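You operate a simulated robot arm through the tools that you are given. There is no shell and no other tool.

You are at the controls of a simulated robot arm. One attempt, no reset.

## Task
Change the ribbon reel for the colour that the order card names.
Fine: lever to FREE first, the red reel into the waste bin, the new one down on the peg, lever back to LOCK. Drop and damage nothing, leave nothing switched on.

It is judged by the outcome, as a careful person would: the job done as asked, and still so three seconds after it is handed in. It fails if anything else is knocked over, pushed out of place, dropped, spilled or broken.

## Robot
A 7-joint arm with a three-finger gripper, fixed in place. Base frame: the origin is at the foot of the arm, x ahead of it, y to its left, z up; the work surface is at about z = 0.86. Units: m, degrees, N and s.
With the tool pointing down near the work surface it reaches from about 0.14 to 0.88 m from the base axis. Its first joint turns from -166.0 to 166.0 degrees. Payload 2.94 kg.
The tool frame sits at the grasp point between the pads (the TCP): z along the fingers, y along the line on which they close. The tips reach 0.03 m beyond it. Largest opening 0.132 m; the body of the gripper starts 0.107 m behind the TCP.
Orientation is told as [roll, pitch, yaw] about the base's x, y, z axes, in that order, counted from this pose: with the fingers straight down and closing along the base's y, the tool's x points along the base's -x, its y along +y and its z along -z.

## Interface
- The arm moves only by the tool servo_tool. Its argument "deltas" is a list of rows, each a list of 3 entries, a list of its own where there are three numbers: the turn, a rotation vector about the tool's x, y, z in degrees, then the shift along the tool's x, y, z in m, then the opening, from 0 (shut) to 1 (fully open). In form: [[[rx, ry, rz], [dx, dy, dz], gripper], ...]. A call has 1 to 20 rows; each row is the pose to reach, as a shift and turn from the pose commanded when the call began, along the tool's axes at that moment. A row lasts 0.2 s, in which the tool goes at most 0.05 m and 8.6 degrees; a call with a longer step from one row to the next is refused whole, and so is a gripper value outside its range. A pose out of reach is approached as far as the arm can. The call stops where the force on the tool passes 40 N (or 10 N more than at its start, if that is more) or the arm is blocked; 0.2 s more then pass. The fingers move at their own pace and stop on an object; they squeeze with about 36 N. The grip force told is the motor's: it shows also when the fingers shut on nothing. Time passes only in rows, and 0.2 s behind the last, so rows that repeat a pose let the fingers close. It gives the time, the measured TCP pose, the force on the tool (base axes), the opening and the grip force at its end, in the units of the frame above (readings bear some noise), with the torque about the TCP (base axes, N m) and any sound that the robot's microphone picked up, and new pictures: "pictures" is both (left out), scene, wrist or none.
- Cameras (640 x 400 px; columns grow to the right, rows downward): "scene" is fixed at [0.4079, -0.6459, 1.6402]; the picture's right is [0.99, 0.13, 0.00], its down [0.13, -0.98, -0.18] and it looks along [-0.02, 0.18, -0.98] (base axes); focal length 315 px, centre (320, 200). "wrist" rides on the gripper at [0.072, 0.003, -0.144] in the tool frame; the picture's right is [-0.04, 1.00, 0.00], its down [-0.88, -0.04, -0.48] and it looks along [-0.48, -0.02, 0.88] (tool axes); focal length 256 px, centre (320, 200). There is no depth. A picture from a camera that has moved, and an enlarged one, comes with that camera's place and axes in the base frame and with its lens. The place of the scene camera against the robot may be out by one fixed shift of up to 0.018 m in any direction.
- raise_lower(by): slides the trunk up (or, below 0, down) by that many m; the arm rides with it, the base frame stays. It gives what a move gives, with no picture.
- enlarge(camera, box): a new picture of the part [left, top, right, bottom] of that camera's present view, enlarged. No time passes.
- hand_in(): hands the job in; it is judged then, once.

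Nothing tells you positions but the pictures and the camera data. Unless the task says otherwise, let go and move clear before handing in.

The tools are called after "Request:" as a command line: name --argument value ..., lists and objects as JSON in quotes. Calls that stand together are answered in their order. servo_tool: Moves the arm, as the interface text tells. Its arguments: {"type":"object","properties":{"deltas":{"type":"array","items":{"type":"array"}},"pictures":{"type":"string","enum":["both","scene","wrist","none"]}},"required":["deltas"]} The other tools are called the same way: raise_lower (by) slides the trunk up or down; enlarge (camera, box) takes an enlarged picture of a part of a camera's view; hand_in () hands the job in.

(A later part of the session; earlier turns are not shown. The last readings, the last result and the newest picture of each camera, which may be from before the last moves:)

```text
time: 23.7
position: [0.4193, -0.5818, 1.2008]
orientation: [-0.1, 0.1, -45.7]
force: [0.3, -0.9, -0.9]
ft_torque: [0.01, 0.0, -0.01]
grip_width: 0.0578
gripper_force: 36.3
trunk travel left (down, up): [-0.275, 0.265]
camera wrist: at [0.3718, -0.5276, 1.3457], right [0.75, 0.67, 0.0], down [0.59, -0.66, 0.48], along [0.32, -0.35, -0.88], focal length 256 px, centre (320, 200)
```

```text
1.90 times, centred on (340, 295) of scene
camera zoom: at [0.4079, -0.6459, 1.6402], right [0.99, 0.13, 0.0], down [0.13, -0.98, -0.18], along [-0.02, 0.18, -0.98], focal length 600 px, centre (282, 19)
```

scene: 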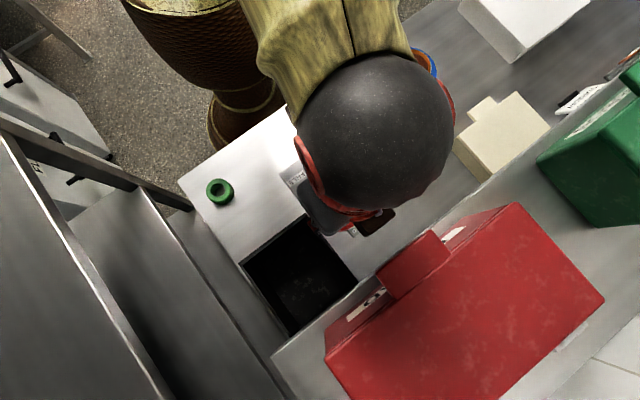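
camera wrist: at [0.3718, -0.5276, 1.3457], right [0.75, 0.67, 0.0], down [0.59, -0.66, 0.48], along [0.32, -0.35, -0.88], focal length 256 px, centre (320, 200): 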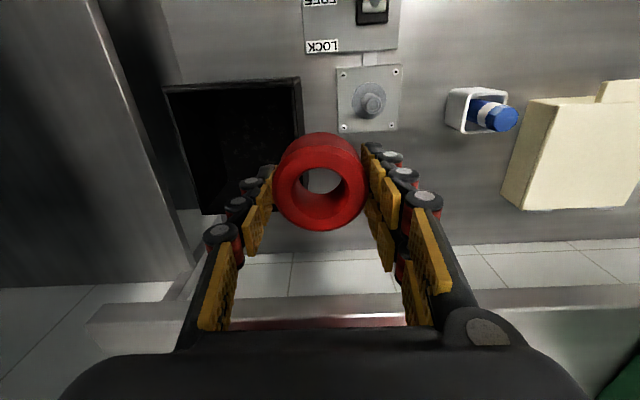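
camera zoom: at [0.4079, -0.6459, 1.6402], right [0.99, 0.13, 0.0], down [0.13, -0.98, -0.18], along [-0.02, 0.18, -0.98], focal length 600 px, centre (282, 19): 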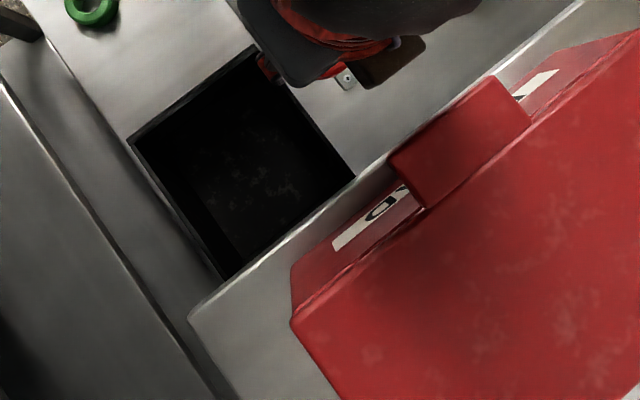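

There's a shelf at about z 1.2 carrying the red and green boxes. It overhangs the far side of the bin, so I'll stay on the near side. The bin rim is near z 0.96 and spans roughly [0.23, -0.69] to [0.36, -0.56] on its near edge. I'll move over the near half of the bin and start down.

Request:
servo_tool --deltas '[[[0, 0, 0], [-0.001, -0.03, 0], 0.3], [[0, 0, 0], [-0.003, -0.06, 0.01], 0.3], [[0, 0, 0], [-0.005, -0.09, 0.02], 0.3], [[0, 0, 0], [-0.006, -0.1185, 0.04], 0.3], [[0, 0, 0], [-0.006, -0.1185, 0.08], 0.3], [[0, 0, 0], [-0.006, -0.1185, 0.11], 0.3], [[0, 0, 0], [-0.006, -0.1185, 0.11], 0.3]]'

```text
time: 25.3
position: [0.3374, -0.6677, 1.0912]
orientation: [-0.1, 0.0, -45.6]
force: [1.3, -0.5, -1.0]
ft_torque: [0.0, -0.04, 0.02]
grip_width: 0.0576
gripper_force: 36.2
trunk travel left (down, up): [-0.275, 0.265]
camera wrist: at [0.2899, -0.6139, 1.236], right [0.74, 0.67, 0.0], down [0.59, -0.65, 0.48], along [0.32, -0.35, -0.88], focal length 256 px, centre (320, 200)
```

scene: 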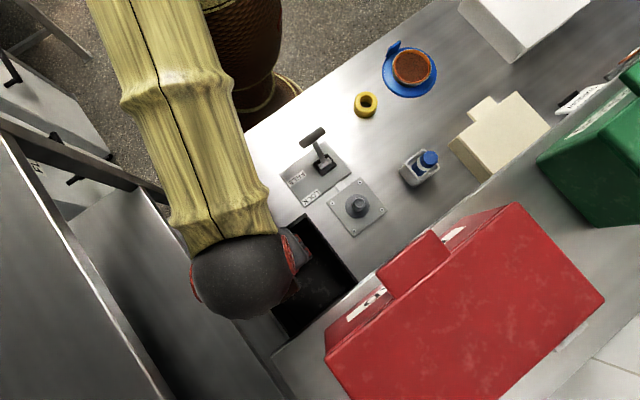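
wrist: 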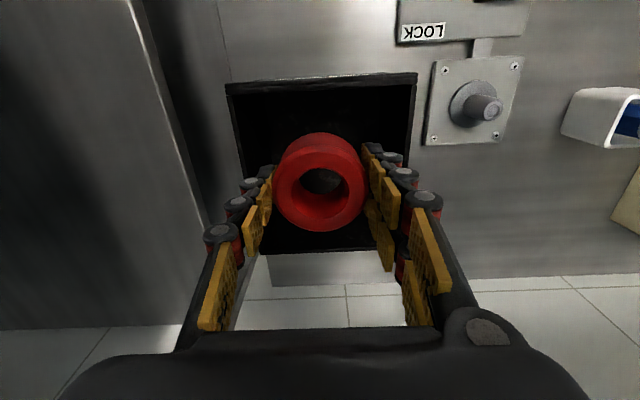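

The reel is over the bin's near half and clear of the walls and shelf. Lowering it gently toward the bin floor.

Request:
servo_tool --deltas '[[[0, 0, 0], [0, 0, 0.03], 0.3], [[0, 0, 0], [0, 0, 0.06], 0.3], [[0, 0, 0], [0, 0, 0.09], 0.3], [[0, 0, 0], [0, 0, 0.12], 0.3], [[0, 0, 0], [0, 0, 0.14], 0.3], [[0, 0, 0], [0, 0, 0.155], 0.3], [[0, 0, 0], [0, 0, 0.165], 0.3], [[0, 0, 0], [0, 0, 0.165], 0.3]]'

```text
time: 27.1
position: [0.3386, -0.6686, 0.9255]
orientation: [-0.1, 0.0, -45.6]
force: [-0.3, 0.1, -1.1]
ft_torque: [0.04, 0.0, -0.02]
grip_width: 0.0577
gripper_force: 36.3
trunk travel left (down, up): [-0.275, 0.265]
camera wrist: at [0.2912, -0.6145, 1.0709], right [0.74, 0.67, 0.0], down [0.59, -0.65, 0.47], along [0.32, -0.35, -0.88], focal length 256 px, centre (320, 200)
```

scene: 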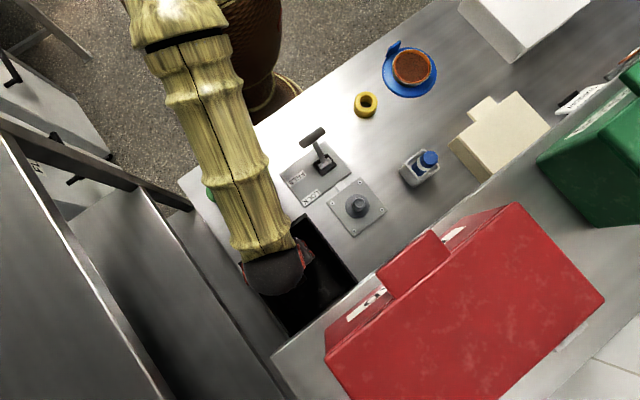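
wrist: 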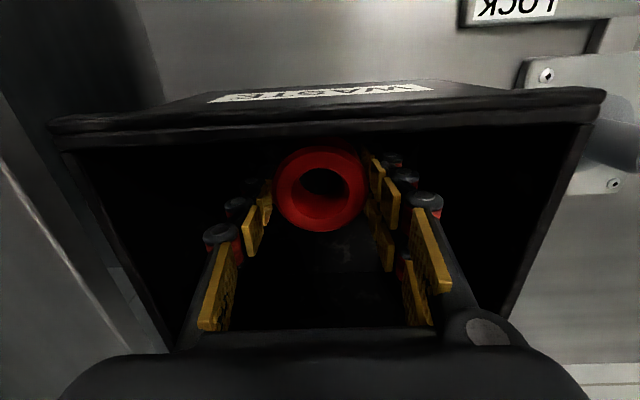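

I can read "WASTE" on the bin. The reel is just above the floor, so I'll lower the last bit in small steps.

Request:
servo_tool --deltas '[[[0, 0, 0], [0, 0, 0.005], 0.3], [[0, 0, 0], [0, 0, 0.01], 0.3], [[0, 0, 0], [0, 0, 0.014], 0.3], [[0, 0, 0], [0, 0, 0.017], 0.3]]' --pictures "wrist"

```text
time: 28.1
position: [0.3387, -0.668, 0.9071]
orientation: [-0.2, 0.1, -45.5]
force: [-0.3, 0.4, -0.3]
ft_torque: [0.0, 0.01, -0.01]
grip_width: 0.0577
gripper_force: 35.6
trunk travel left (down, up): [-0.275, 0.265]
camera wrist: at [0.2917, -0.6143, 1.0533], right [0.74, 0.67, 0.0], down [0.59, -0.65, 0.47], along [0.32, -0.35, -0.88], focal length 256 px, centre (320, 200)
```

wrist: 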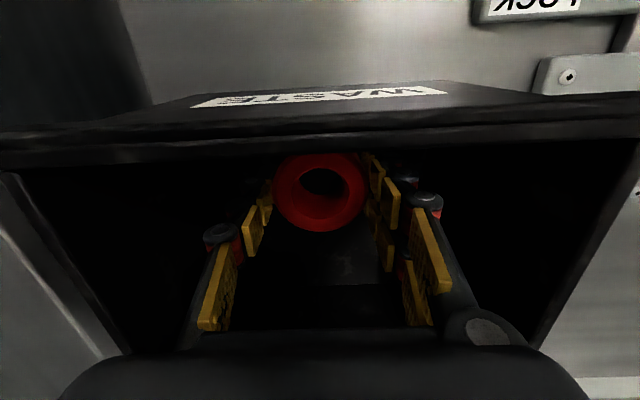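

Request:
servo_tool --deltas '[[[0, 0, 0], [0, 0, 0.003], 0.3], [[0, 0, 0], [0, 0, 0.006], 0.3], [[0, 0, 0], [0, 0, 0.006], 0.3]]' --pictures "none"

```text
time: 28.9
position: [0.3384, -0.6688, 0.9019]
orientation: [-0.1, 0.0, -45.6]
force: [-1.2, -0.3, -0.4]
ft_torque: [0.0, 0.02, 0.0]
grip_width: 0.0577
gripper_force: 36.3
trunk travel left (down, up): [-0.275, 0.265]
```

Request:
servo_tool --deltas '[[[0, 0, 0], [0, 0, 0.002], 0.3], [[0, 0, 0], [0, 0, 0.004], 0.3], [[0, 0, 0], [0, 0, 0.004], 0.3]]' --pictures "none"

```text
time: 29.7
position: [0.3386, -0.6687, 0.8973]
orientation: [-0.1, -0.1, -45.6]
force: [0.5, 0.3, -0.3]
ft_torque: [0.02, 0.05, 0.0]
grip_width: 0.0575
gripper_force: 35.7
trunk travel left (down, up): [-0.275, 0.265]
```

Request:
servo_tool --deltas '[[[0, 0, 0], [0, 0, 0.002], 0.3], [[0, 0, 0], [0, 0, 0.004], 0.3], [[0, 0, 0], [0, 0, 0.004], 0.3]]'

```text
time: 30.5
position: [0.3391, -0.6686, 0.8978]
orientation: [-0.1, -0.2, -45.6]
force: [-0.2, 3.0, 18.5]
ft_torque: [0.49, 0.13, -0.02]
grip_width: 0.0577
gripper_force: 36.1
trunk travel left (down, up): [-0.275, 0.265]
camera wrist: at [0.291, -0.6143, 1.0424], right [0.74, 0.67, 0.0], down [0.59, -0.65, 0.48], along [0.32, -0.36, -0.88], focal length 256 px, centre (320, 200)
```

scene: 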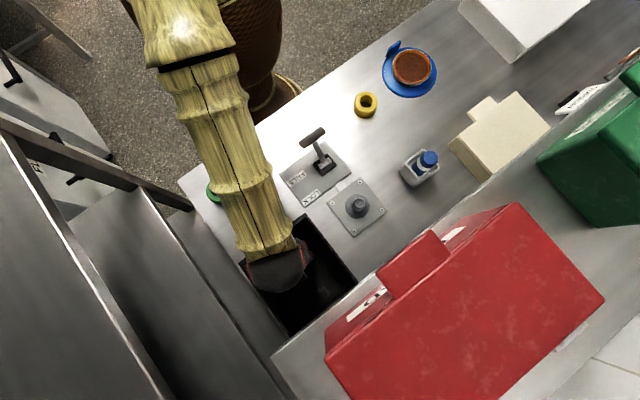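
wrist: 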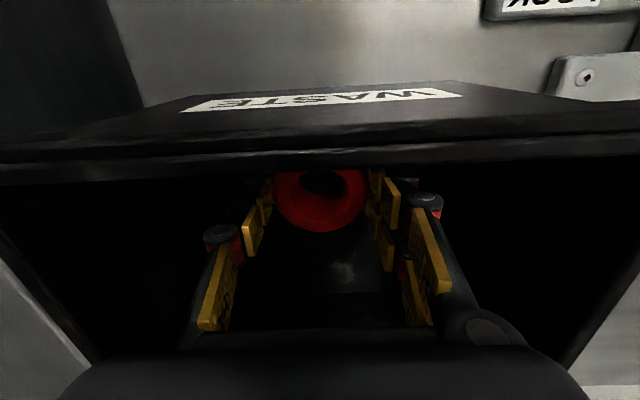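

The reel has touched the bin floor. I'll ease off slightly, open the fingers a little, and rise straight out.

Request:
servo_tool --deltas '[[[0, 0, 0], [0, 0, -0.003], 0.3], [[0, 0, 0], [0, 0, -0.003], 0.5], [[0, 0, 0], [0, 0, -0.003], 0.62], [[0, 0, 0], [0, 0, -0.003], 0.62], [[0, 0, 0], [0, 0, -0.003], 0.62]]'

```text
time: 31.7
position: [0.3394, -0.6682, 0.8982]
orientation: [-0.2, -0.1, -45.6]
force: [0.2, 0.8, 0.5]
ft_torque: [-0.03, 0.02, 0.0]
grip_width: 0.0818
gripper_force: 0.1
trunk travel left (down, up): [-0.275, 0.265]
camera wrist: at [0.2913, -0.6146, 1.0428], right [0.74, 0.67, 0.0], down [0.59, -0.65, 0.48], along [0.32, -0.35, -0.88], focal length 256 px, centre (320, 200)
```

scene: 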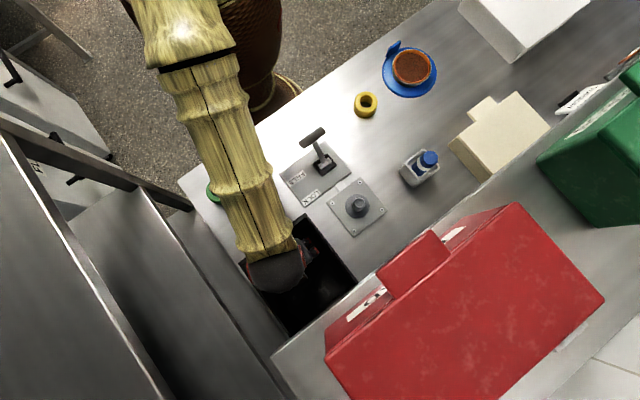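
wrist: 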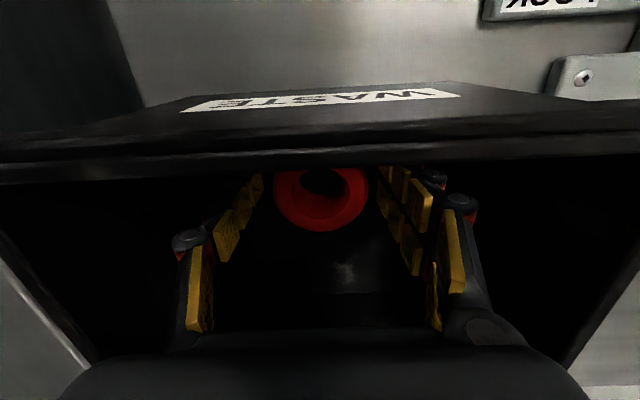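

The reel is standing free on the bin floor. Rising straight out.

Request:
servo_tool --deltas '[[[0, 0, 0], [0, 0, -0.015], 0.62], [[0, 0, 0], [0, 0, -0.035], 0.62], [[0, 0, 0], [0, 0, -0.06], 0.62], [[0, 0, 0], [0, 0, -0.09], 0.62], [[0, 0, 0], [0, 0, -0.12], 0.62], [[0, 0, 0], [0, 0, -0.15], 0.62], [[0, 0, 0], [0, 0, -0.18], 0.62], [[0, 0, 0], [0, 0, -0.2], 0.62]]'

```text
time: 33.5
position: [0.3382, -0.6674, 1.097]
orientation: [0.0, 0.0, -45.7]
force: [-0.1, 1.2, 0.0]
ft_torque: [-0.01, 0.03, 0.02]
grip_width: 0.0821
gripper_force: 0.2
trunk travel left (down, up): [-0.275, 0.265]
camera wrist: at [0.2904, -0.6134, 1.2419], right [0.74, 0.67, 0.0], down [0.59, -0.65, 0.48], along [0.32, -0.35, -0.88], focal length 256 px, centre (320, 200)
```

scene: 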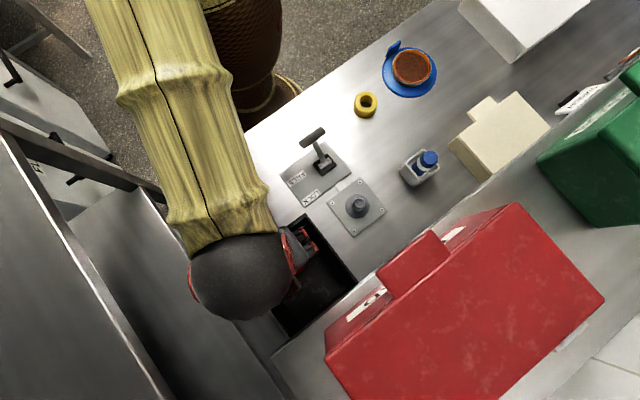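
wrist: 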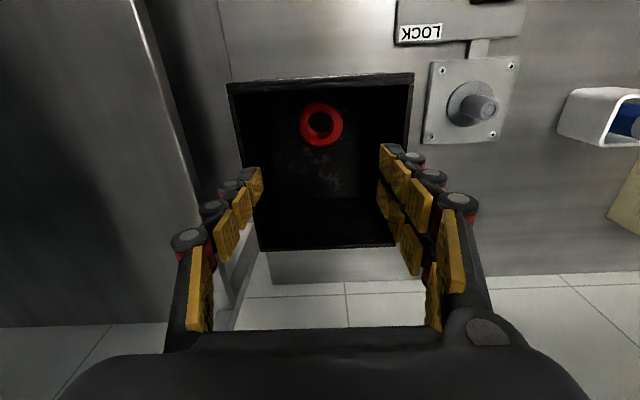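

The red reel is in the waste bin. Next I'll move back over the yellow reel, turning to the same yaw I'll use at the peg.

Request:
servo_tool --deltas '[[[0, 0, -7.5], [0.0173, 0.0318, -0.01], 0.62], [[0, 0, -15], [0.0346, 0.0635, -0.02], 0.62], [[0, 0, -22.5], [0.052, 0.0953, -0.03], 0.65], [[0, 0, -30], [0.0693, 0.1271, -0.03], 0.7], [[0, 0, -37.5], [0.0866, 0.1589, -0.03], 0.76], [[0, 0, -45], [0.1039, 0.1907, -0.03], 0.76], [[0, 0, -52.5], [0.1212, 0.2224, -0.03], 0.76], [[0, 0, -60], [0.1385, 0.2542, -0.03], 0.76], [[0, 0, -67.5], [0.1559, 0.286, -0.03], 0.76], [[0, 0, -75], [0.1732, 0.3178, -0.03], 0.76], [[0, 0, -82.5], [0.1905, 0.3495, -0.03], 0.76], [[0, 0, -90], [0.2078, 0.3813, -0.03], 0.76], [[0, 0, -90], [0.2078, 0.3813, -0.03], 0.76]]'

```text
time: 36.3
position: [0.4624, -0.2522, 1.1259]
orientation: [0.0, 0.1, 44.4]
force: [-0.1, 0.4, 0.4]
ft_torque: [-0.04, -0.01, 0.0]
grip_width: 0.1003
gripper_force: 0.0
trunk travel left (down, up): [-0.275, 0.265]
camera wrist: at [0.4104, -0.3006, 1.2715], right [-0.67, 0.74, 0.0], down [0.65, 0.59, 0.47], along [0.35, 0.32, -0.88], focal length 256 px, centre (320, 200)
```

scene: 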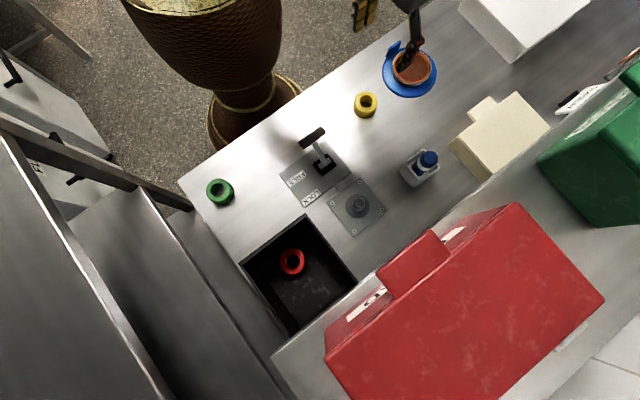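
wrist: 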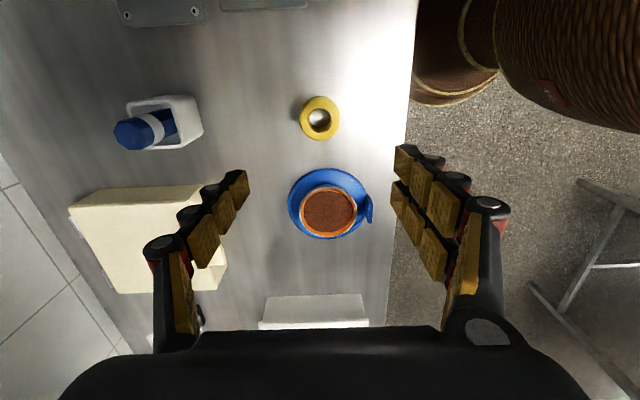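

Request:
enlarge --camera "wrist" --box '[280, 80, 360, 160]'

Request:
enlarge --camera "scene" --box '[300, 160, 420, 260]'

```text
5.00 times, centred on (320, 120) of wrist
camera zoom: at [0.4104, -0.3006, 1.2715], right [-0.67, 0.74, 0.0], down [0.65, 0.59, 0.47], along [0.35, 0.32, -0.88], focal length 1280 px, centre (320, 600)
```

zoom: 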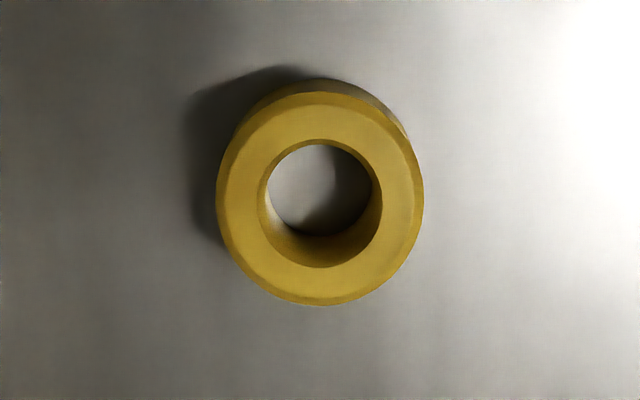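

```text
4.00 times, centred on (360, 210) of scene
camera zoom: at [0.4079, -0.6459, 1.6402], right [0.99, 0.13, 0.0], down [0.13, -0.98, -0.18], along [-0.02, 0.18, -0.98], focal length 1259 px, centre (160, 160)
```

zoom: 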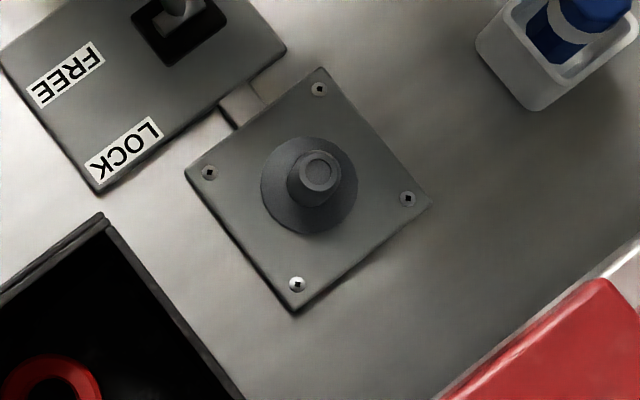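

Request:
servo_tool --deltas '[[[0, 0, 0], [-0.003, 0.0005, 0.03], 0.76], [[0, 0, 0], [-0.003, 0.0005, 0.07], 0.76], [[0, 0, 0], [-0.003, 0.0005, 0.11], 0.76], [[0, 0, 0], [-0.003, 0.0005, 0.14], 0.76], [[0, 0, 0], [-0.003, 0.0005, 0.16], 0.76], [[0, 0, 0], [-0.003, 0.0005, 0.16], 0.76]]' --pictures "wrist"

```text
time: 37.7
position: [0.4669, -0.2498, 0.9678]
orientation: [0.0, 0.1, 44.4]
force: [-0.1, -0.4, 0.3]
ft_torque: [0.01, 0.0, 0.0]
grip_width: 0.1006
gripper_force: 0.0
trunk travel left (down, up): [-0.275, 0.265]
camera wrist: at [0.4136, -0.2982, 1.1129], right [-0.67, 0.74, 0.0], down [0.66, 0.59, 0.47], along [0.35, 0.32, -0.88], focal length 256 px, centre (320, 200)
```

wrist: 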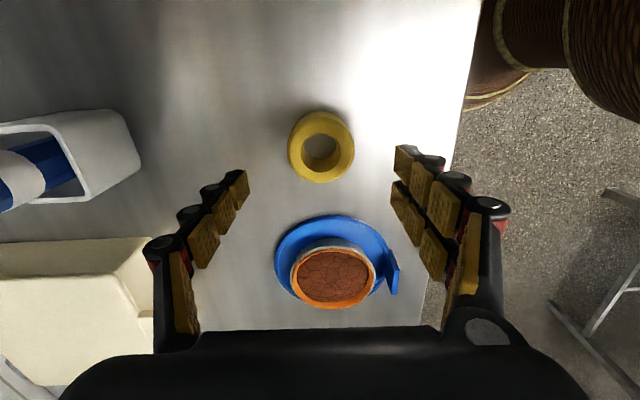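

Request:
enlarge --camera "wrist" --box '[270, 90, 370, 200]'

```text
3.64 times, centred on (320, 145) of wrist
camera zoom: at [0.4136, -0.2982, 1.1129], right [-0.67, 0.74, 0.0], down [0.66, 0.59, 0.47], along [0.35, 0.32, -0.88], focal length 931 px, centre (320, 400)
```

zoom: 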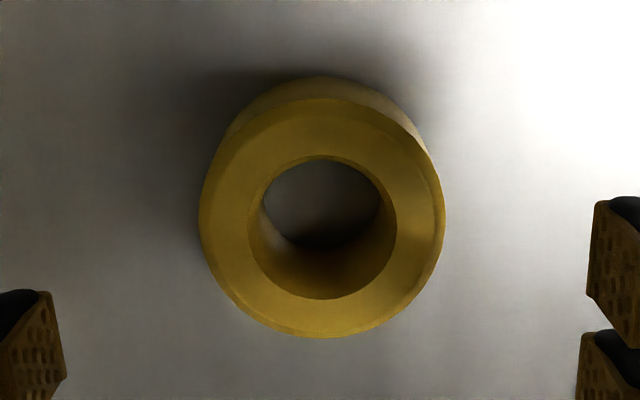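

The yellow reel is centred within 2 mm. Descending to the grasp height.

Request:
servo_tool --deltas '[[[0, 0, 0], [0.0015, 0.0008, 0.02], 0.76], [[0, 0, 0], [0.0015, 0.0008, 0.04], 0.76], [[0, 0, 0], [0.0015, 0.0008, 0.056], 0.76], [[0, 0, 0], [0.0015, 0.0008, 0.064], 0.76], [[0, 0, 0], [0.0015, 0.0008, 0.069], 0.76], [[0, 0, 0], [0.0015, 0.0008, 0.069], 0.76]]' --pictures "wrist"

```text
time: 39.1
position: [0.4658, -0.2508, 0.8985]
orientation: [0.0, 0.1, 44.4]
force: [-0.2, -0.1, 0.2]
ft_torque: [0.0, 0.0, 0.0]
grip_width: 0.1005
gripper_force: 0.1
trunk travel left (down, up): [-0.275, 0.265]
camera wrist: at [0.4134, -0.299, 1.0431], right [-0.67, 0.74, 0.0], down [0.66, 0.59, 0.47], along [0.35, 0.32, -0.88], focal length 256 px, centre (320, 200)
```

wrist: 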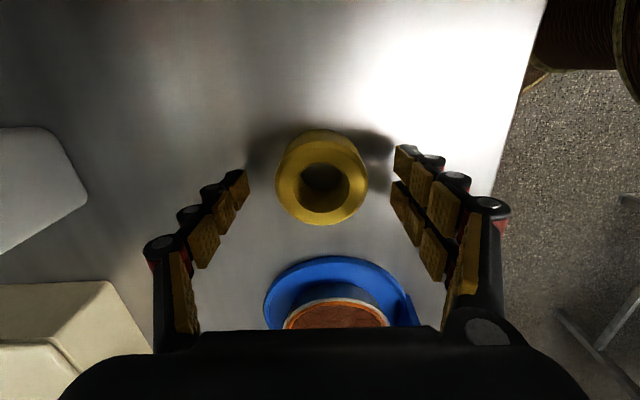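

Request:
enlarge --camera "wrist" --box '[230, 110, 410, 240]'

```text
3.08 times, centred on (320, 175) of wrist
camera zoom: at [0.4134, -0.299, 1.0431], right [-0.67, 0.74, 0.0], down [0.66, 0.59, 0.47], along [0.35, 0.32, -0.88], focal length 788 px, centre (320, 277)
```

zoom: 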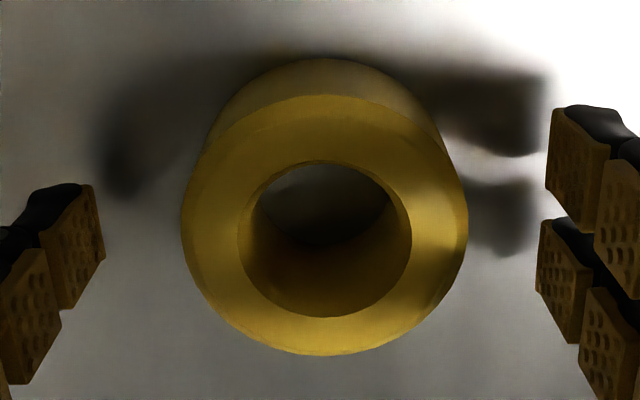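

Request:
servo_tool --deltas '[[[0, 0, 0], [0.001, 0.001, 0], 0.5], [[0, 0, 0], [0.001, 0.001, 0], 0.3], [[0, 0, 0], [0.001, 0.001, 0], 0.3], [[0, 0, 0], [0.001, 0.001, 0], 0.3], [[0, 0, 0], [0.001, 0.001, 0], 0.3]]' --pictures "wrist"

```text
time: 40.3
position: [0.4639, -0.2507, 0.8988]
orientation: [-0.1, 0.2, 44.3]
force: [-1.1, -0.8, 1.4]
ft_torque: [0.0, 0.04, -0.01]
grip_width: 0.0578
gripper_force: 32.4
trunk travel left (down, up): [-0.275, 0.265]
camera wrist: at [0.412, -0.299, 1.0435], right [-0.67, 0.74, 0.0], down [0.65, 0.59, 0.47], along [0.35, 0.32, -0.88], focal length 256 px, centre (320, 200)
```

wrist: 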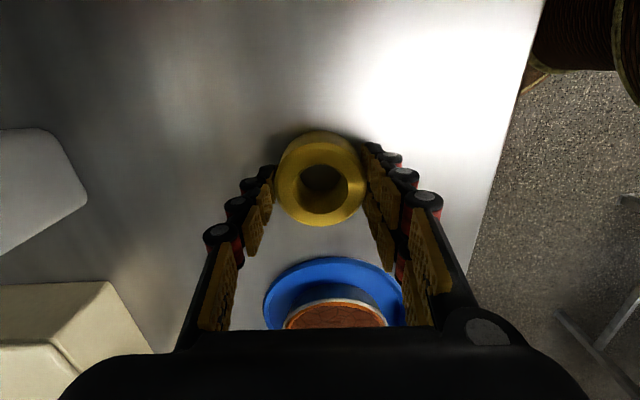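

Request:
enlarge --camera "wrist" --box '[250, 110, 390, 240]'

Request:
enlarge --camera "scene" --box '[320, 170, 400, 240]'

```text
3.08 times, centred on (320, 175) of wrist
camera zoom: at [0.412, -0.299, 1.0435], right [-0.67, 0.74, 0.0], down [0.65, 0.59, 0.47], along [0.35, 0.32, -0.88], focal length 788 px, centre (320, 277)
```

zoom: 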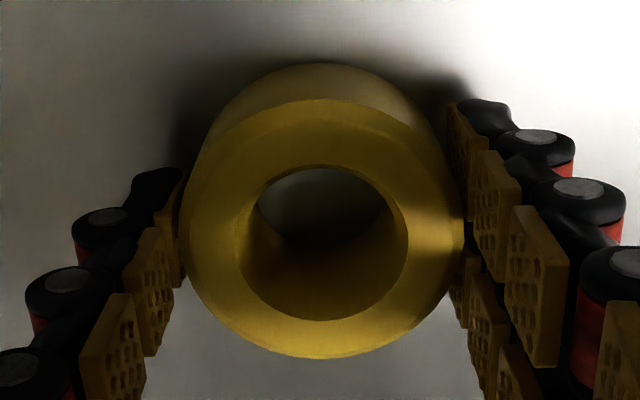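

```text
5.71 times, centred on (360, 205) of scene
camera zoom: at [0.4079, -0.6459, 1.6402], right [0.99, 0.13, 0.0], down [0.13, -0.98, -0.18], along [-0.02, 0.18, -0.98], focal length 1799 px, centre (91, 171)
```

zoom: 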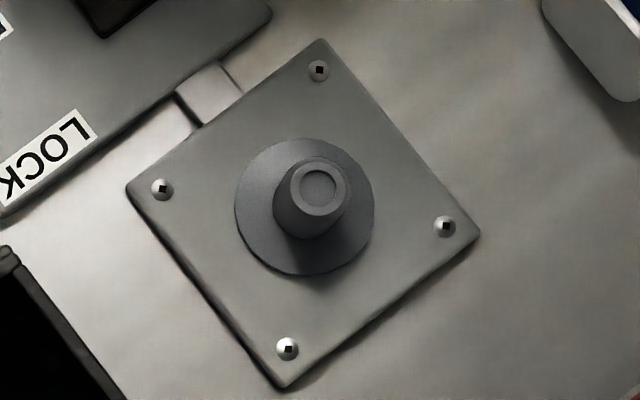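

The yellow reel is held at 58 mm. I'll lift it straight up and carry it to hover above the peg.

Request:
servo_tool --deltas '[[[0, 0, 0], [0, 0, -0.01], 0.3], [[0, 0, 0], [0, 0, -0.04], 0.3], [[0, 0, 0], [0, 0, -0.08], 0.3], [[0, 0, 0], [0, 0, -0.12], 0.3], [[0, 0, 0], [0, 0, -0.165], 0.3], [[0, 0, 0], [0.0223, -0.0245, -0.165], 0.3], [[0, 0, 0], [0.0447, -0.049, -0.165], 0.3], [[0, 0, 0], [0.067, -0.0735, -0.165], 0.3], [[0, 0, 0], [0.0894, -0.098, -0.165], 0.3], [[0, 0, 0], [0.1117, -0.1225, -0.165], 0.3], [[0, 0, 0], [0.134, -0.147, -0.165], 0.3], [[0, 0, 0], [0.1564, -0.1715, -0.165], 0.3], [[0, 0, 0], [0.1787, -0.196, -0.165], 0.3], [[0, 0, 0], [0.1787, -0.196, -0.165], 0.3]]'

```text
time: 43.3
position: [0.4737, -0.5153, 1.0647]
orientation: [0.0, 0.1, 44.4]
force: [0.3, 0.2, -0.6]
ft_torque: [0.02, 0.01, -0.01]
grip_width: 0.058
gripper_force: 36.1
trunk travel left (down, up): [-0.275, 0.265]
camera wrist: at [0.4206, -0.5641, 1.2094], right [-0.67, 0.74, 0.0], down [0.65, 0.59, 0.47], along [0.35, 0.32, -0.88], focal length 256 px, centre (320, 200)
```

scene: 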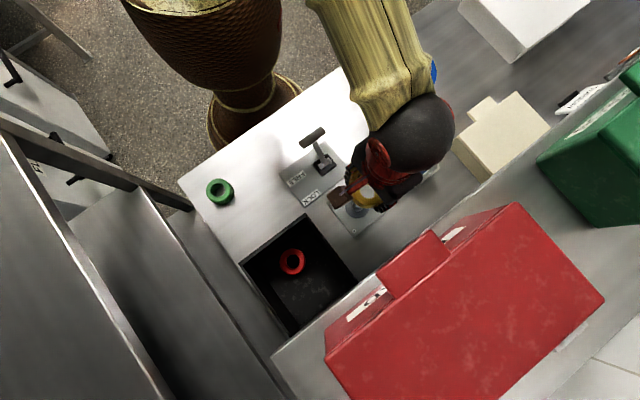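
wrist: 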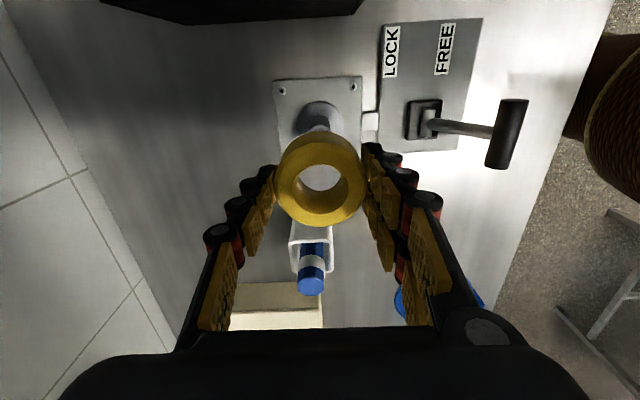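

Request:
enlarge --camera "wrist" --box '[240, 60, 400, 160]'

Request:
enlarge --camera "wrist" --box '[240, 110, 400, 240]'

```text
4.00 times, centred on (320, 110) of wrist
camera zoom: at [0.4206, -0.5641, 1.2094], right [-0.67, 0.74, 0.0], down [0.65, 0.59, 0.47], along [0.35, 0.32, -0.88], focal length 1024 px, centre (320, 560)
```

zoom: 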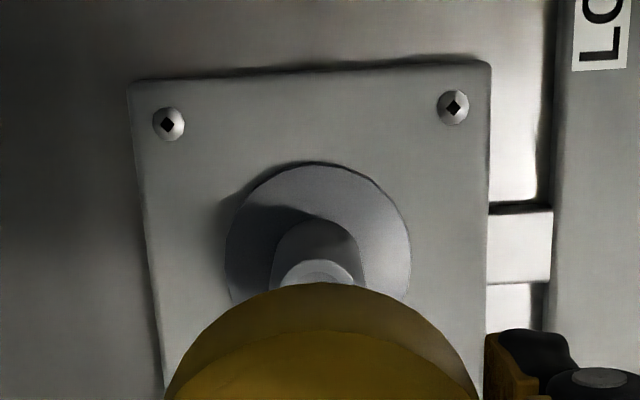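

```text
3.08 times, centred on (320, 175) of wrist
camera zoom: at [0.4206, -0.5641, 1.2094], right [-0.67, 0.74, 0.0], down [0.65, 0.59, 0.47], along [0.35, 0.32, -0.88], focal length 788 px, centre (320, 277)
```

zoom: 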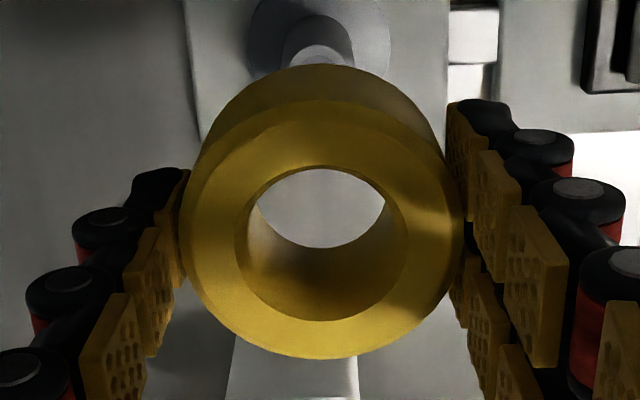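

The reel hovers centred over the peg, within about 2 mm by the flange outline. I'll lower it to just above the peg tip and check again.

Request:
servo_tool --deltas '[[[0, 0, 0], [0, 0, 0.025], 0.3], [[0, 0, 0], [0, 0, 0.05], 0.3], [[0, 0, 0], [0, 0, 0.075], 0.3], [[0, 0, 0], [0, 0, 0.09], 0.3], [[0, 0, 0], [0, 0, 0.098], 0.3], [[0, 0, 0], [0, 0, 0.098], 0.3]]' --pictures "both"

```text
time: 44.7
position: [0.4744, -0.5153, 0.9662]
orientation: [0.1, 0.1, 44.4]
force: [-1.5, -0.6, 0.4]
ft_torque: [-0.03, 0.01, 0.01]
grip_width: 0.0576
gripper_force: 36.4
trunk travel left (down, up): [-0.275, 0.265]
camera wrist: at [0.4213, -0.5642, 1.1111], right [-0.67, 0.74, 0.0], down [0.66, 0.59, 0.47], along [0.35, 0.32, -0.88], focal length 256 px, centre (320, 200)
```

scene: 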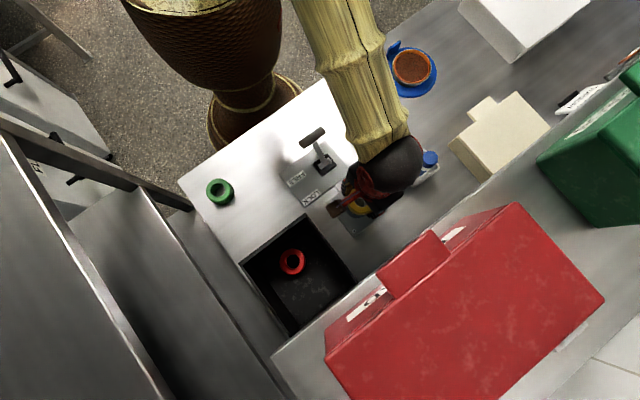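
wrist: 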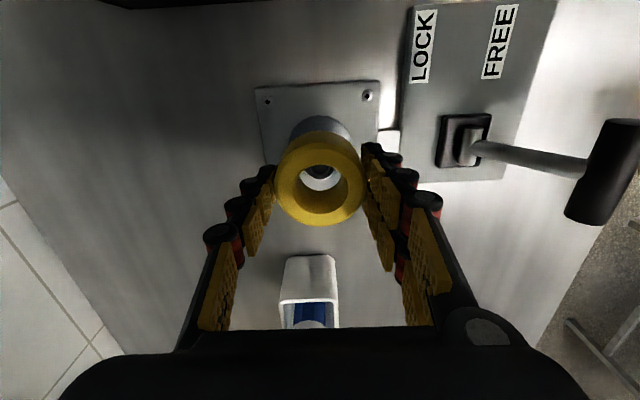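

Request:
enlarge --camera "wrist" --box '[250, 90, 390, 230]'

```text
2.86 times, centred on (320, 160) of wrist
camera zoom: at [0.4213, -0.5642, 1.1111], right [-0.67, 0.74, 0.0], down [0.66, 0.59, 0.47], along [0.35, 0.32, -0.88], focal length 731 px, centre (320, 314)
```

zoom: 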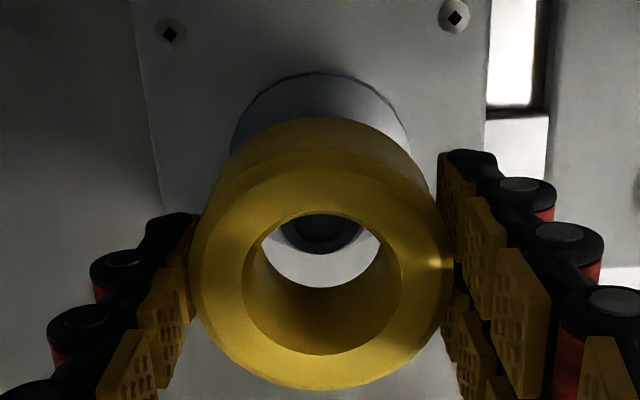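

The peg tip shows centred in the hole. Lowering gently and watching the force.

Request:
servo_tool --deltas '[[[0, 0, 0], [0, 0, 0.005], 0.3], [[0, 0, 0], [0, 0, 0.01], 0.3], [[0, 0, 0], [0, 0, 0.015], 0.3], [[0, 0, 0], [0, 0, 0.02], 0.3], [[0, 0, 0], [0, 0, 0.02], 0.3]]' --pictures "wrist"

```text
time: 45.9
position: [0.4746, -0.5152, 0.9461]
orientation: [0.0, 0.1, 44.4]
force: [0.5, -0.3, -0.8]
ft_torque: [0.0, 0.0, -0.04]
grip_width: 0.0575
gripper_force: 36.3
trunk travel left (down, up): [-0.275, 0.265]
camera wrist: at [0.4208, -0.5642, 1.0906], right [-0.67, 0.74, 0.0], down [0.66, 0.59, 0.47], along [0.35, 0.32, -0.88], focal length 256 px, centre (320, 200)
```

wrist: 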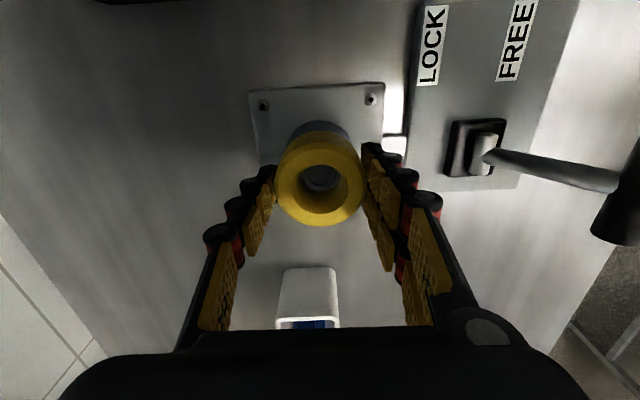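

Request:
enlarge --camera "wrist" --box '[260, 110, 380, 230]'

```text
3.33 times, centred on (320, 170) of wrist
camera zoom: at [0.4208, -0.5642, 1.0906], right [-0.67, 0.74, 0.0], down [0.66, 0.59, 0.47], along [0.35, 0.32, -0.88], focal length 853 px, centre (320, 300)
```

zoom: 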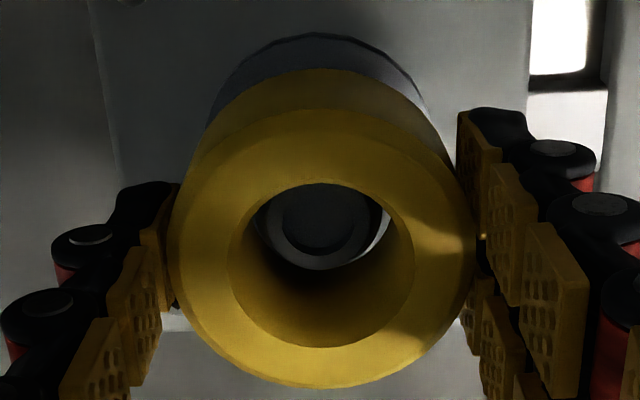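

Request:
servo_tool --deltas '[[[0, 0, 0], [0, 0, 0.005], 0.3], [[0, 0, 0], [0, 0, 0.01], 0.3], [[0, 0, 0], [0, 0, 0.015], 0.3], [[0, 0, 0], [0, 0, 0.02], 0.3], [[0, 0, 0], [0, 0, 0.02], 0.3]]' --pictures "wrist"

```text
time: 47.1
position: [0.4743, -0.5153, 0.925]
orientation: [0.0, 0.1, 44.4]
force: [0.5, -0.1, -0.2]
ft_torque: [-0.02, -0.02, 0.02]
grip_width: 0.0576
gripper_force: 36.0
trunk travel left (down, up): [-0.275, 0.265]
camera wrist: at [0.4212, -0.564, 1.0699], right [-0.67, 0.74, 0.0], down [0.65, 0.59, 0.47], along [0.35, 0.32, -0.88], focal length 256 px, centre (320, 200)
```

wrist: 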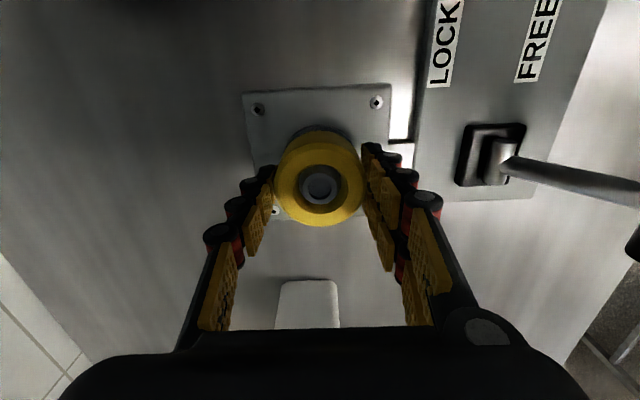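

The peg is through the hole with no side force. Going down the last centimetre in small steps until it seats.

Request:
servo_tool --deltas '[[[0, 0, 0], [0, 0, 0.003], 0.3], [[0, 0, 0], [0, 0, 0.006], 0.3], [[0, 0, 0], [0, 0, 0.009], 0.3], [[0, 0, 0], [0, 0, 0.009], 0.3]]' --pictures "none"

Request:
servo_tool --deltas '[[[0, 0, 0], [0, 0, 0.002], 0.3], [[0, 0, 0], [0, 0, 0.004], 0.3], [[0, 0, 0], [0, 0, 0.004], 0.3]]' --pictures "none"

```text
time: 48.1
position: [0.4734, -0.516, 0.9155]
orientation: [0.0, 0.0, 44.3]
force: [-1.8, 0.3, 4.2]
ft_torque: [0.0, 0.04, -0.03]
grip_width: 0.0576
gripper_force: 36.0
trunk travel left (down, up): [-0.275, 0.265]
```

```text
time: 48.9
position: [0.4751, -0.5147, 0.9157]
orientation: [-0.3, 0.1, 44.4]
force: [-5.9, 6.0, 31.1]
ft_torque: [0.26, 0.25, 0.01]
grip_width: 0.0578
gripper_force: 35.4
trunk travel left (down, up): [-0.275, 0.265]
```

Request:
servo_tool --deltas '[[[0, 0, 0], [0, 0, -0.002], 0.3], [[0, 0, 0], [0, 0, -0.003], 0.3], [[0, 0, 0], [0, 0, -0.003], 0.3]]'

Request:
enlarge --camera "wrist" --box '[250, 110, 390, 240]'

```text
time: 49.7
position: [0.473, -0.5158, 0.9163]
orientation: [0.0, 0.1, 44.4]
force: [1.5, -1.6, 16.0]
ft_torque: [-0.26, -0.25, 0.0]
grip_width: 0.0576
gripper_force: 35.9
trunk travel left (down, up): [-0.275, 0.265]
camera wrist: at [0.4209, -0.5639, 1.0608], right [-0.67, 0.74, 0.0], down [0.65, 0.59, 0.47], along [0.35, 0.32, -0.88], focal length 256 px, centre (320, 200)
```

scene: 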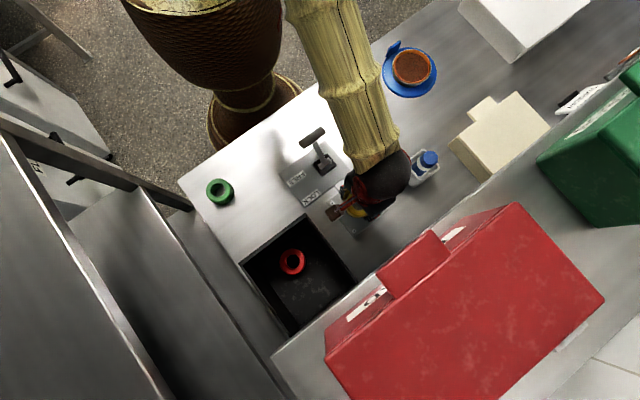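
wrist: 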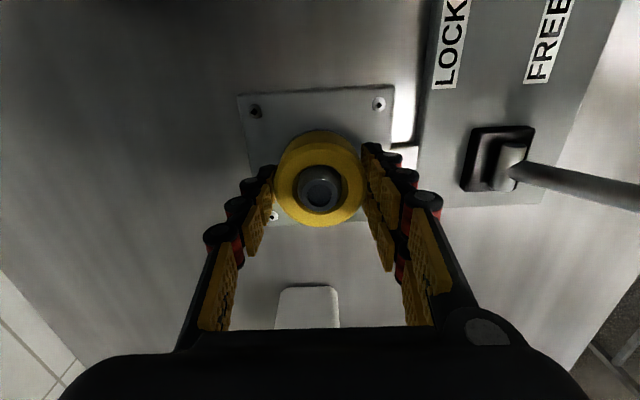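

```text
3.08 times, centred on (320, 175) of wrist
camera zoom: at [0.4209, -0.5639, 1.0608], right [-0.67, 0.74, 0.0], down [0.65, 0.59, 0.47], along [0.35, 0.32, -0.88], focal length 788 px, centre (320, 277)
```

zoom: 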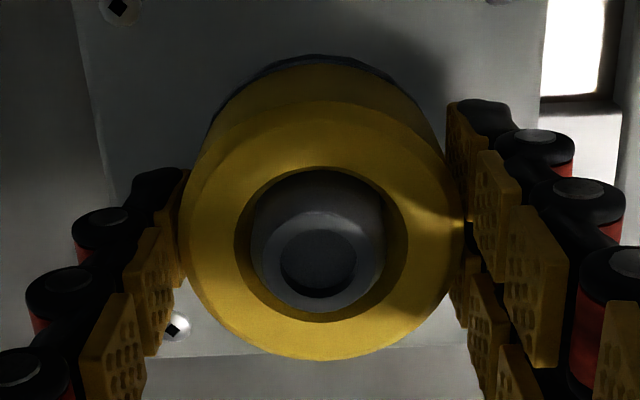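

The reel is down on the flange with the peg standing through it. Opening the fingers and rising clear.

Request:
servo_tool --deltas '[[[0, 0, 0], [0, 0, 0], 0.5], [[0, 0, 0], [0, 0, 0], 0.65], [[0, 0, 0], [0, 0, 0], 0.76], [[0, 0, 0], [0, 0, 0], 0.76], [[0, 0, 0], [0, 0, -0.01], 0.76], [[0, 0, 0], [0, 0, -0.03], 0.76], [[0, 0, 0], [0, 0, -0.06], 0.76], [[0, 0, 0], [0, 0, -0.1], 0.76], [[0, 0, 0], [0, 0, -0.14], 0.76]]'

Request:
enlarge --camera "wrist" --box '[240, 60, 400, 190]'

Request:
enlarge --camera "scene" --box '[280, 120, 420, 240]'

```text
time: 51.7
position: [0.4727, -0.5141, 1.0554]
orientation: [0.1, 0.1, 44.4]
force: [0.0, 0.1, 0.2]
ft_torque: [-0.02, 0.02, 0.01]
grip_width: 0.1003
gripper_force: 0.4
trunk travel left (down, up): [-0.275, 0.265]
camera wrist: at [0.4198, -0.5632, 1.2006], right [-0.67, 0.74, 0.0], down [0.66, 0.59, 0.47], along [0.35, 0.32, -0.88], focal length 256 px, centre (320, 200)
```

scene: 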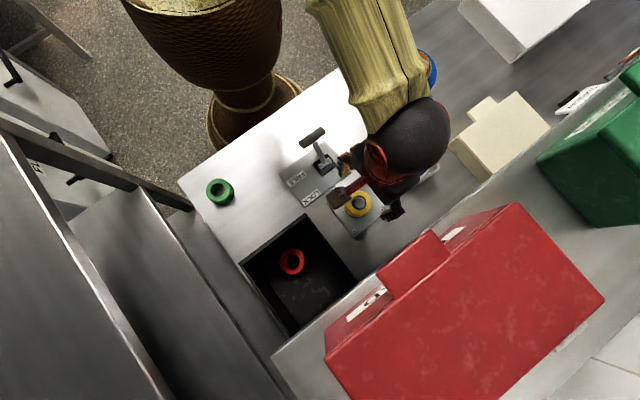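
wrist: 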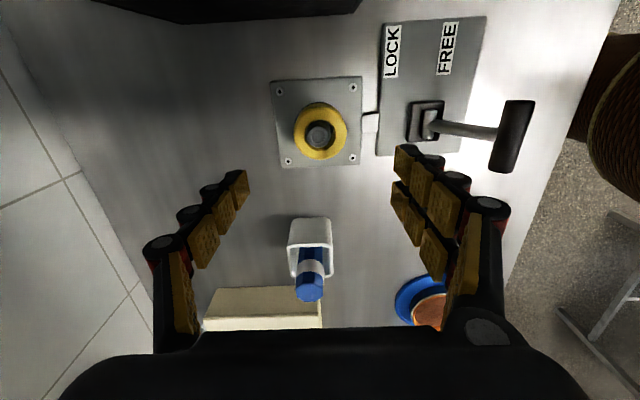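

```text
3.08 times, centred on (320, 125) of wrist
camera zoom: at [0.4198, -0.5632, 1.2006], right [-0.67, 0.74, 0.0], down [0.66, 0.59, 0.47], along [0.35, 0.32, -0.88], focal length 788 px, centre (320, 431)
```

zoom: 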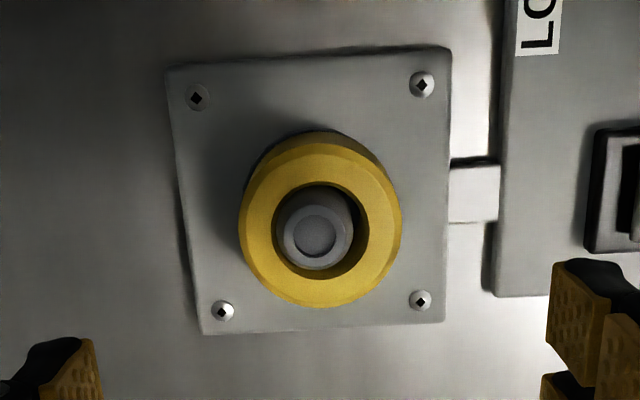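

```text
3.33 times, centred on (350, 180) of scene
camera zoom: at [0.4079, -0.6459, 1.6402], right [0.99, 0.13, 0.0], down [0.13, -0.98, -0.18], along [-0.02, 0.18, -0.98], focal length 1049 px, centre (220, 267)
```

zoom: 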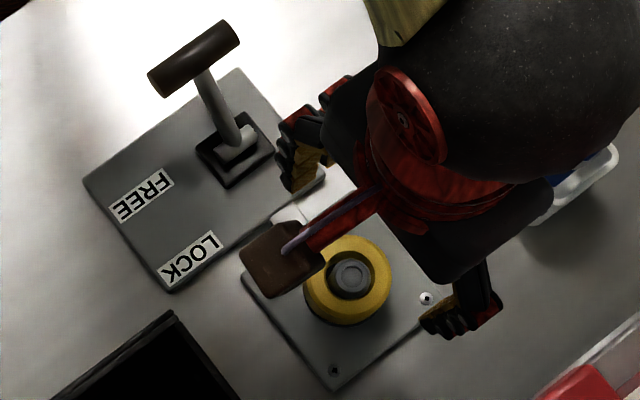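

The yellow reel is seated on the peg. Now the lever: its bar sits near [0.342, -0.383, 0.95] on the FREE side. I'll close the fingers, pass over it high, and come down just outside it.

Request:
servo_tool --deltas '[[[0, 0, 0], [0, 0.01, -0.03], 0.5], [[0, 0, 0], [0, 0.045, -0.05], 0.2], [[0, 0, 0], [0, 0.085, -0.055], 0], [[0, 0, 0], [0, 0.125, -0.055], 0], [[0, 0, 0], [0, 0.165, -0.055], 0], [[0, 0, 0], [0, 0.205, -0.055], 0], [[0, 0, 0], [0, 0.2295, -0.055], 0], [[0, 0, 0], [0, 0.2295, -0.055], 0], [[0, 0, 0], [0, 0.2295, -0.055], 0], [[0, 0, 0], [0, 0.2295, -0.02], 0], [[0, 0, 0], [0, 0.2295, 0.015], 0], [[0, 0, 0], [0, 0.2295, 0.015], 0]]'

```text
time: 54.3
position: [0.3143, -0.3508, 1.0411]
orientation: [0.0, 0.1, 44.4]
force: [0.6, 0.2, -0.6]
ft_torque: [0.0, -0.01, 0.04]
grip_width: 0.0002
gripper_force: 28.3
trunk travel left (down, up): [-0.275, 0.265]
camera wrist: at [0.2602, -0.3993, 1.1866], right [-0.67, 0.74, 0.0], down [0.66, 0.59, 0.47], along [0.35, 0.32, -0.88], focal length 256 px, centre (320, 200)
```

scene: 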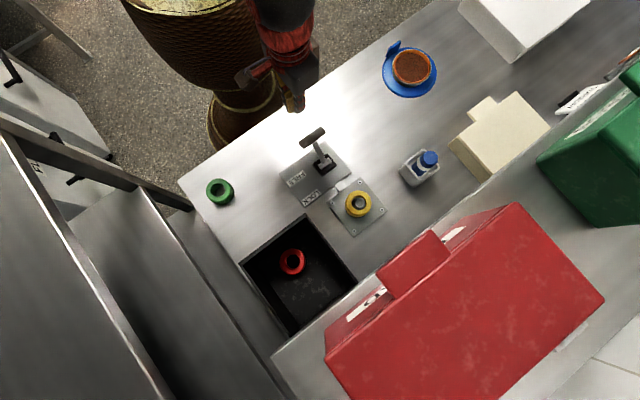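
wrist: 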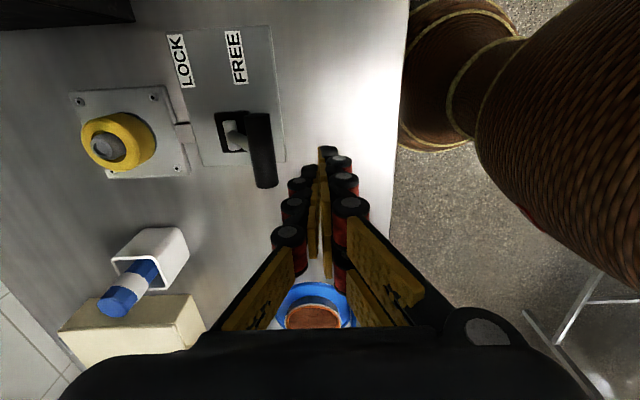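

Request:
servo_tool --deltas '[[[0, 0, 0], [0, 0, 0.025], 0], [[0, 0, 0], [0, 0, 0.05], 0], [[0, 0, 0], [0, 0, 0.074], 0], [[0, 0, 0], [0, 0, 0.074], 0]]'

Request:
enlarge --camera "scene" --box '[270, 80, 430, 240]'

```text
time: 55.3
position: [0.3135, -0.3509, 0.9677]
orientation: [0.0, 0.1, 44.4]
force: [0.2, -0.3, -0.7]
ft_torque: [0.02, 0.0, -0.01]
grip_width: 0.0
gripper_force: 28.5
trunk travel left (down, up): [-0.275, 0.265]
camera wrist: at [0.2604, -0.3988, 1.1127], right [-0.67, 0.74, 0.0], down [0.65, 0.59, 0.47], along [0.35, 0.32, -0.88], focal length 256 px, centre (320, 200)
```

scene: 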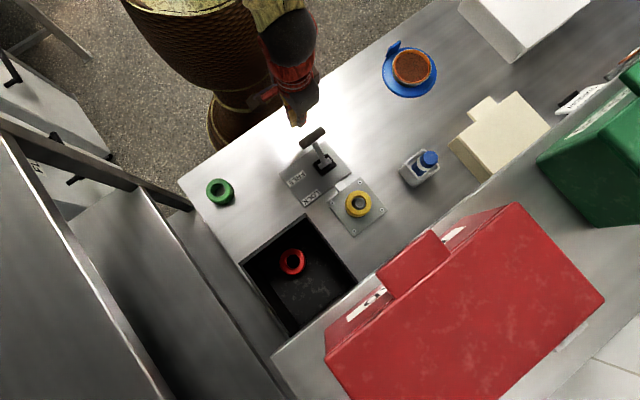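
wrist: 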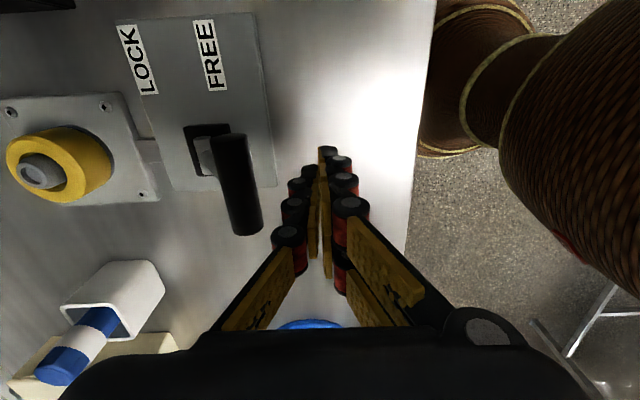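

```text
2.50 times, centred on (350, 160) of scene
camera zoom: at [0.4079, -0.6459, 1.6402], right [0.99, 0.13, 0.0], down [0.13, -0.98, -0.18], along [-0.02, 0.18, -0.98], focal length 787 px, centre (245, 300)
```

zoom: 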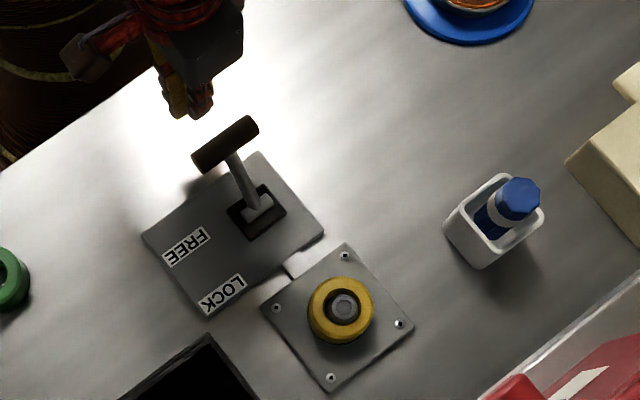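

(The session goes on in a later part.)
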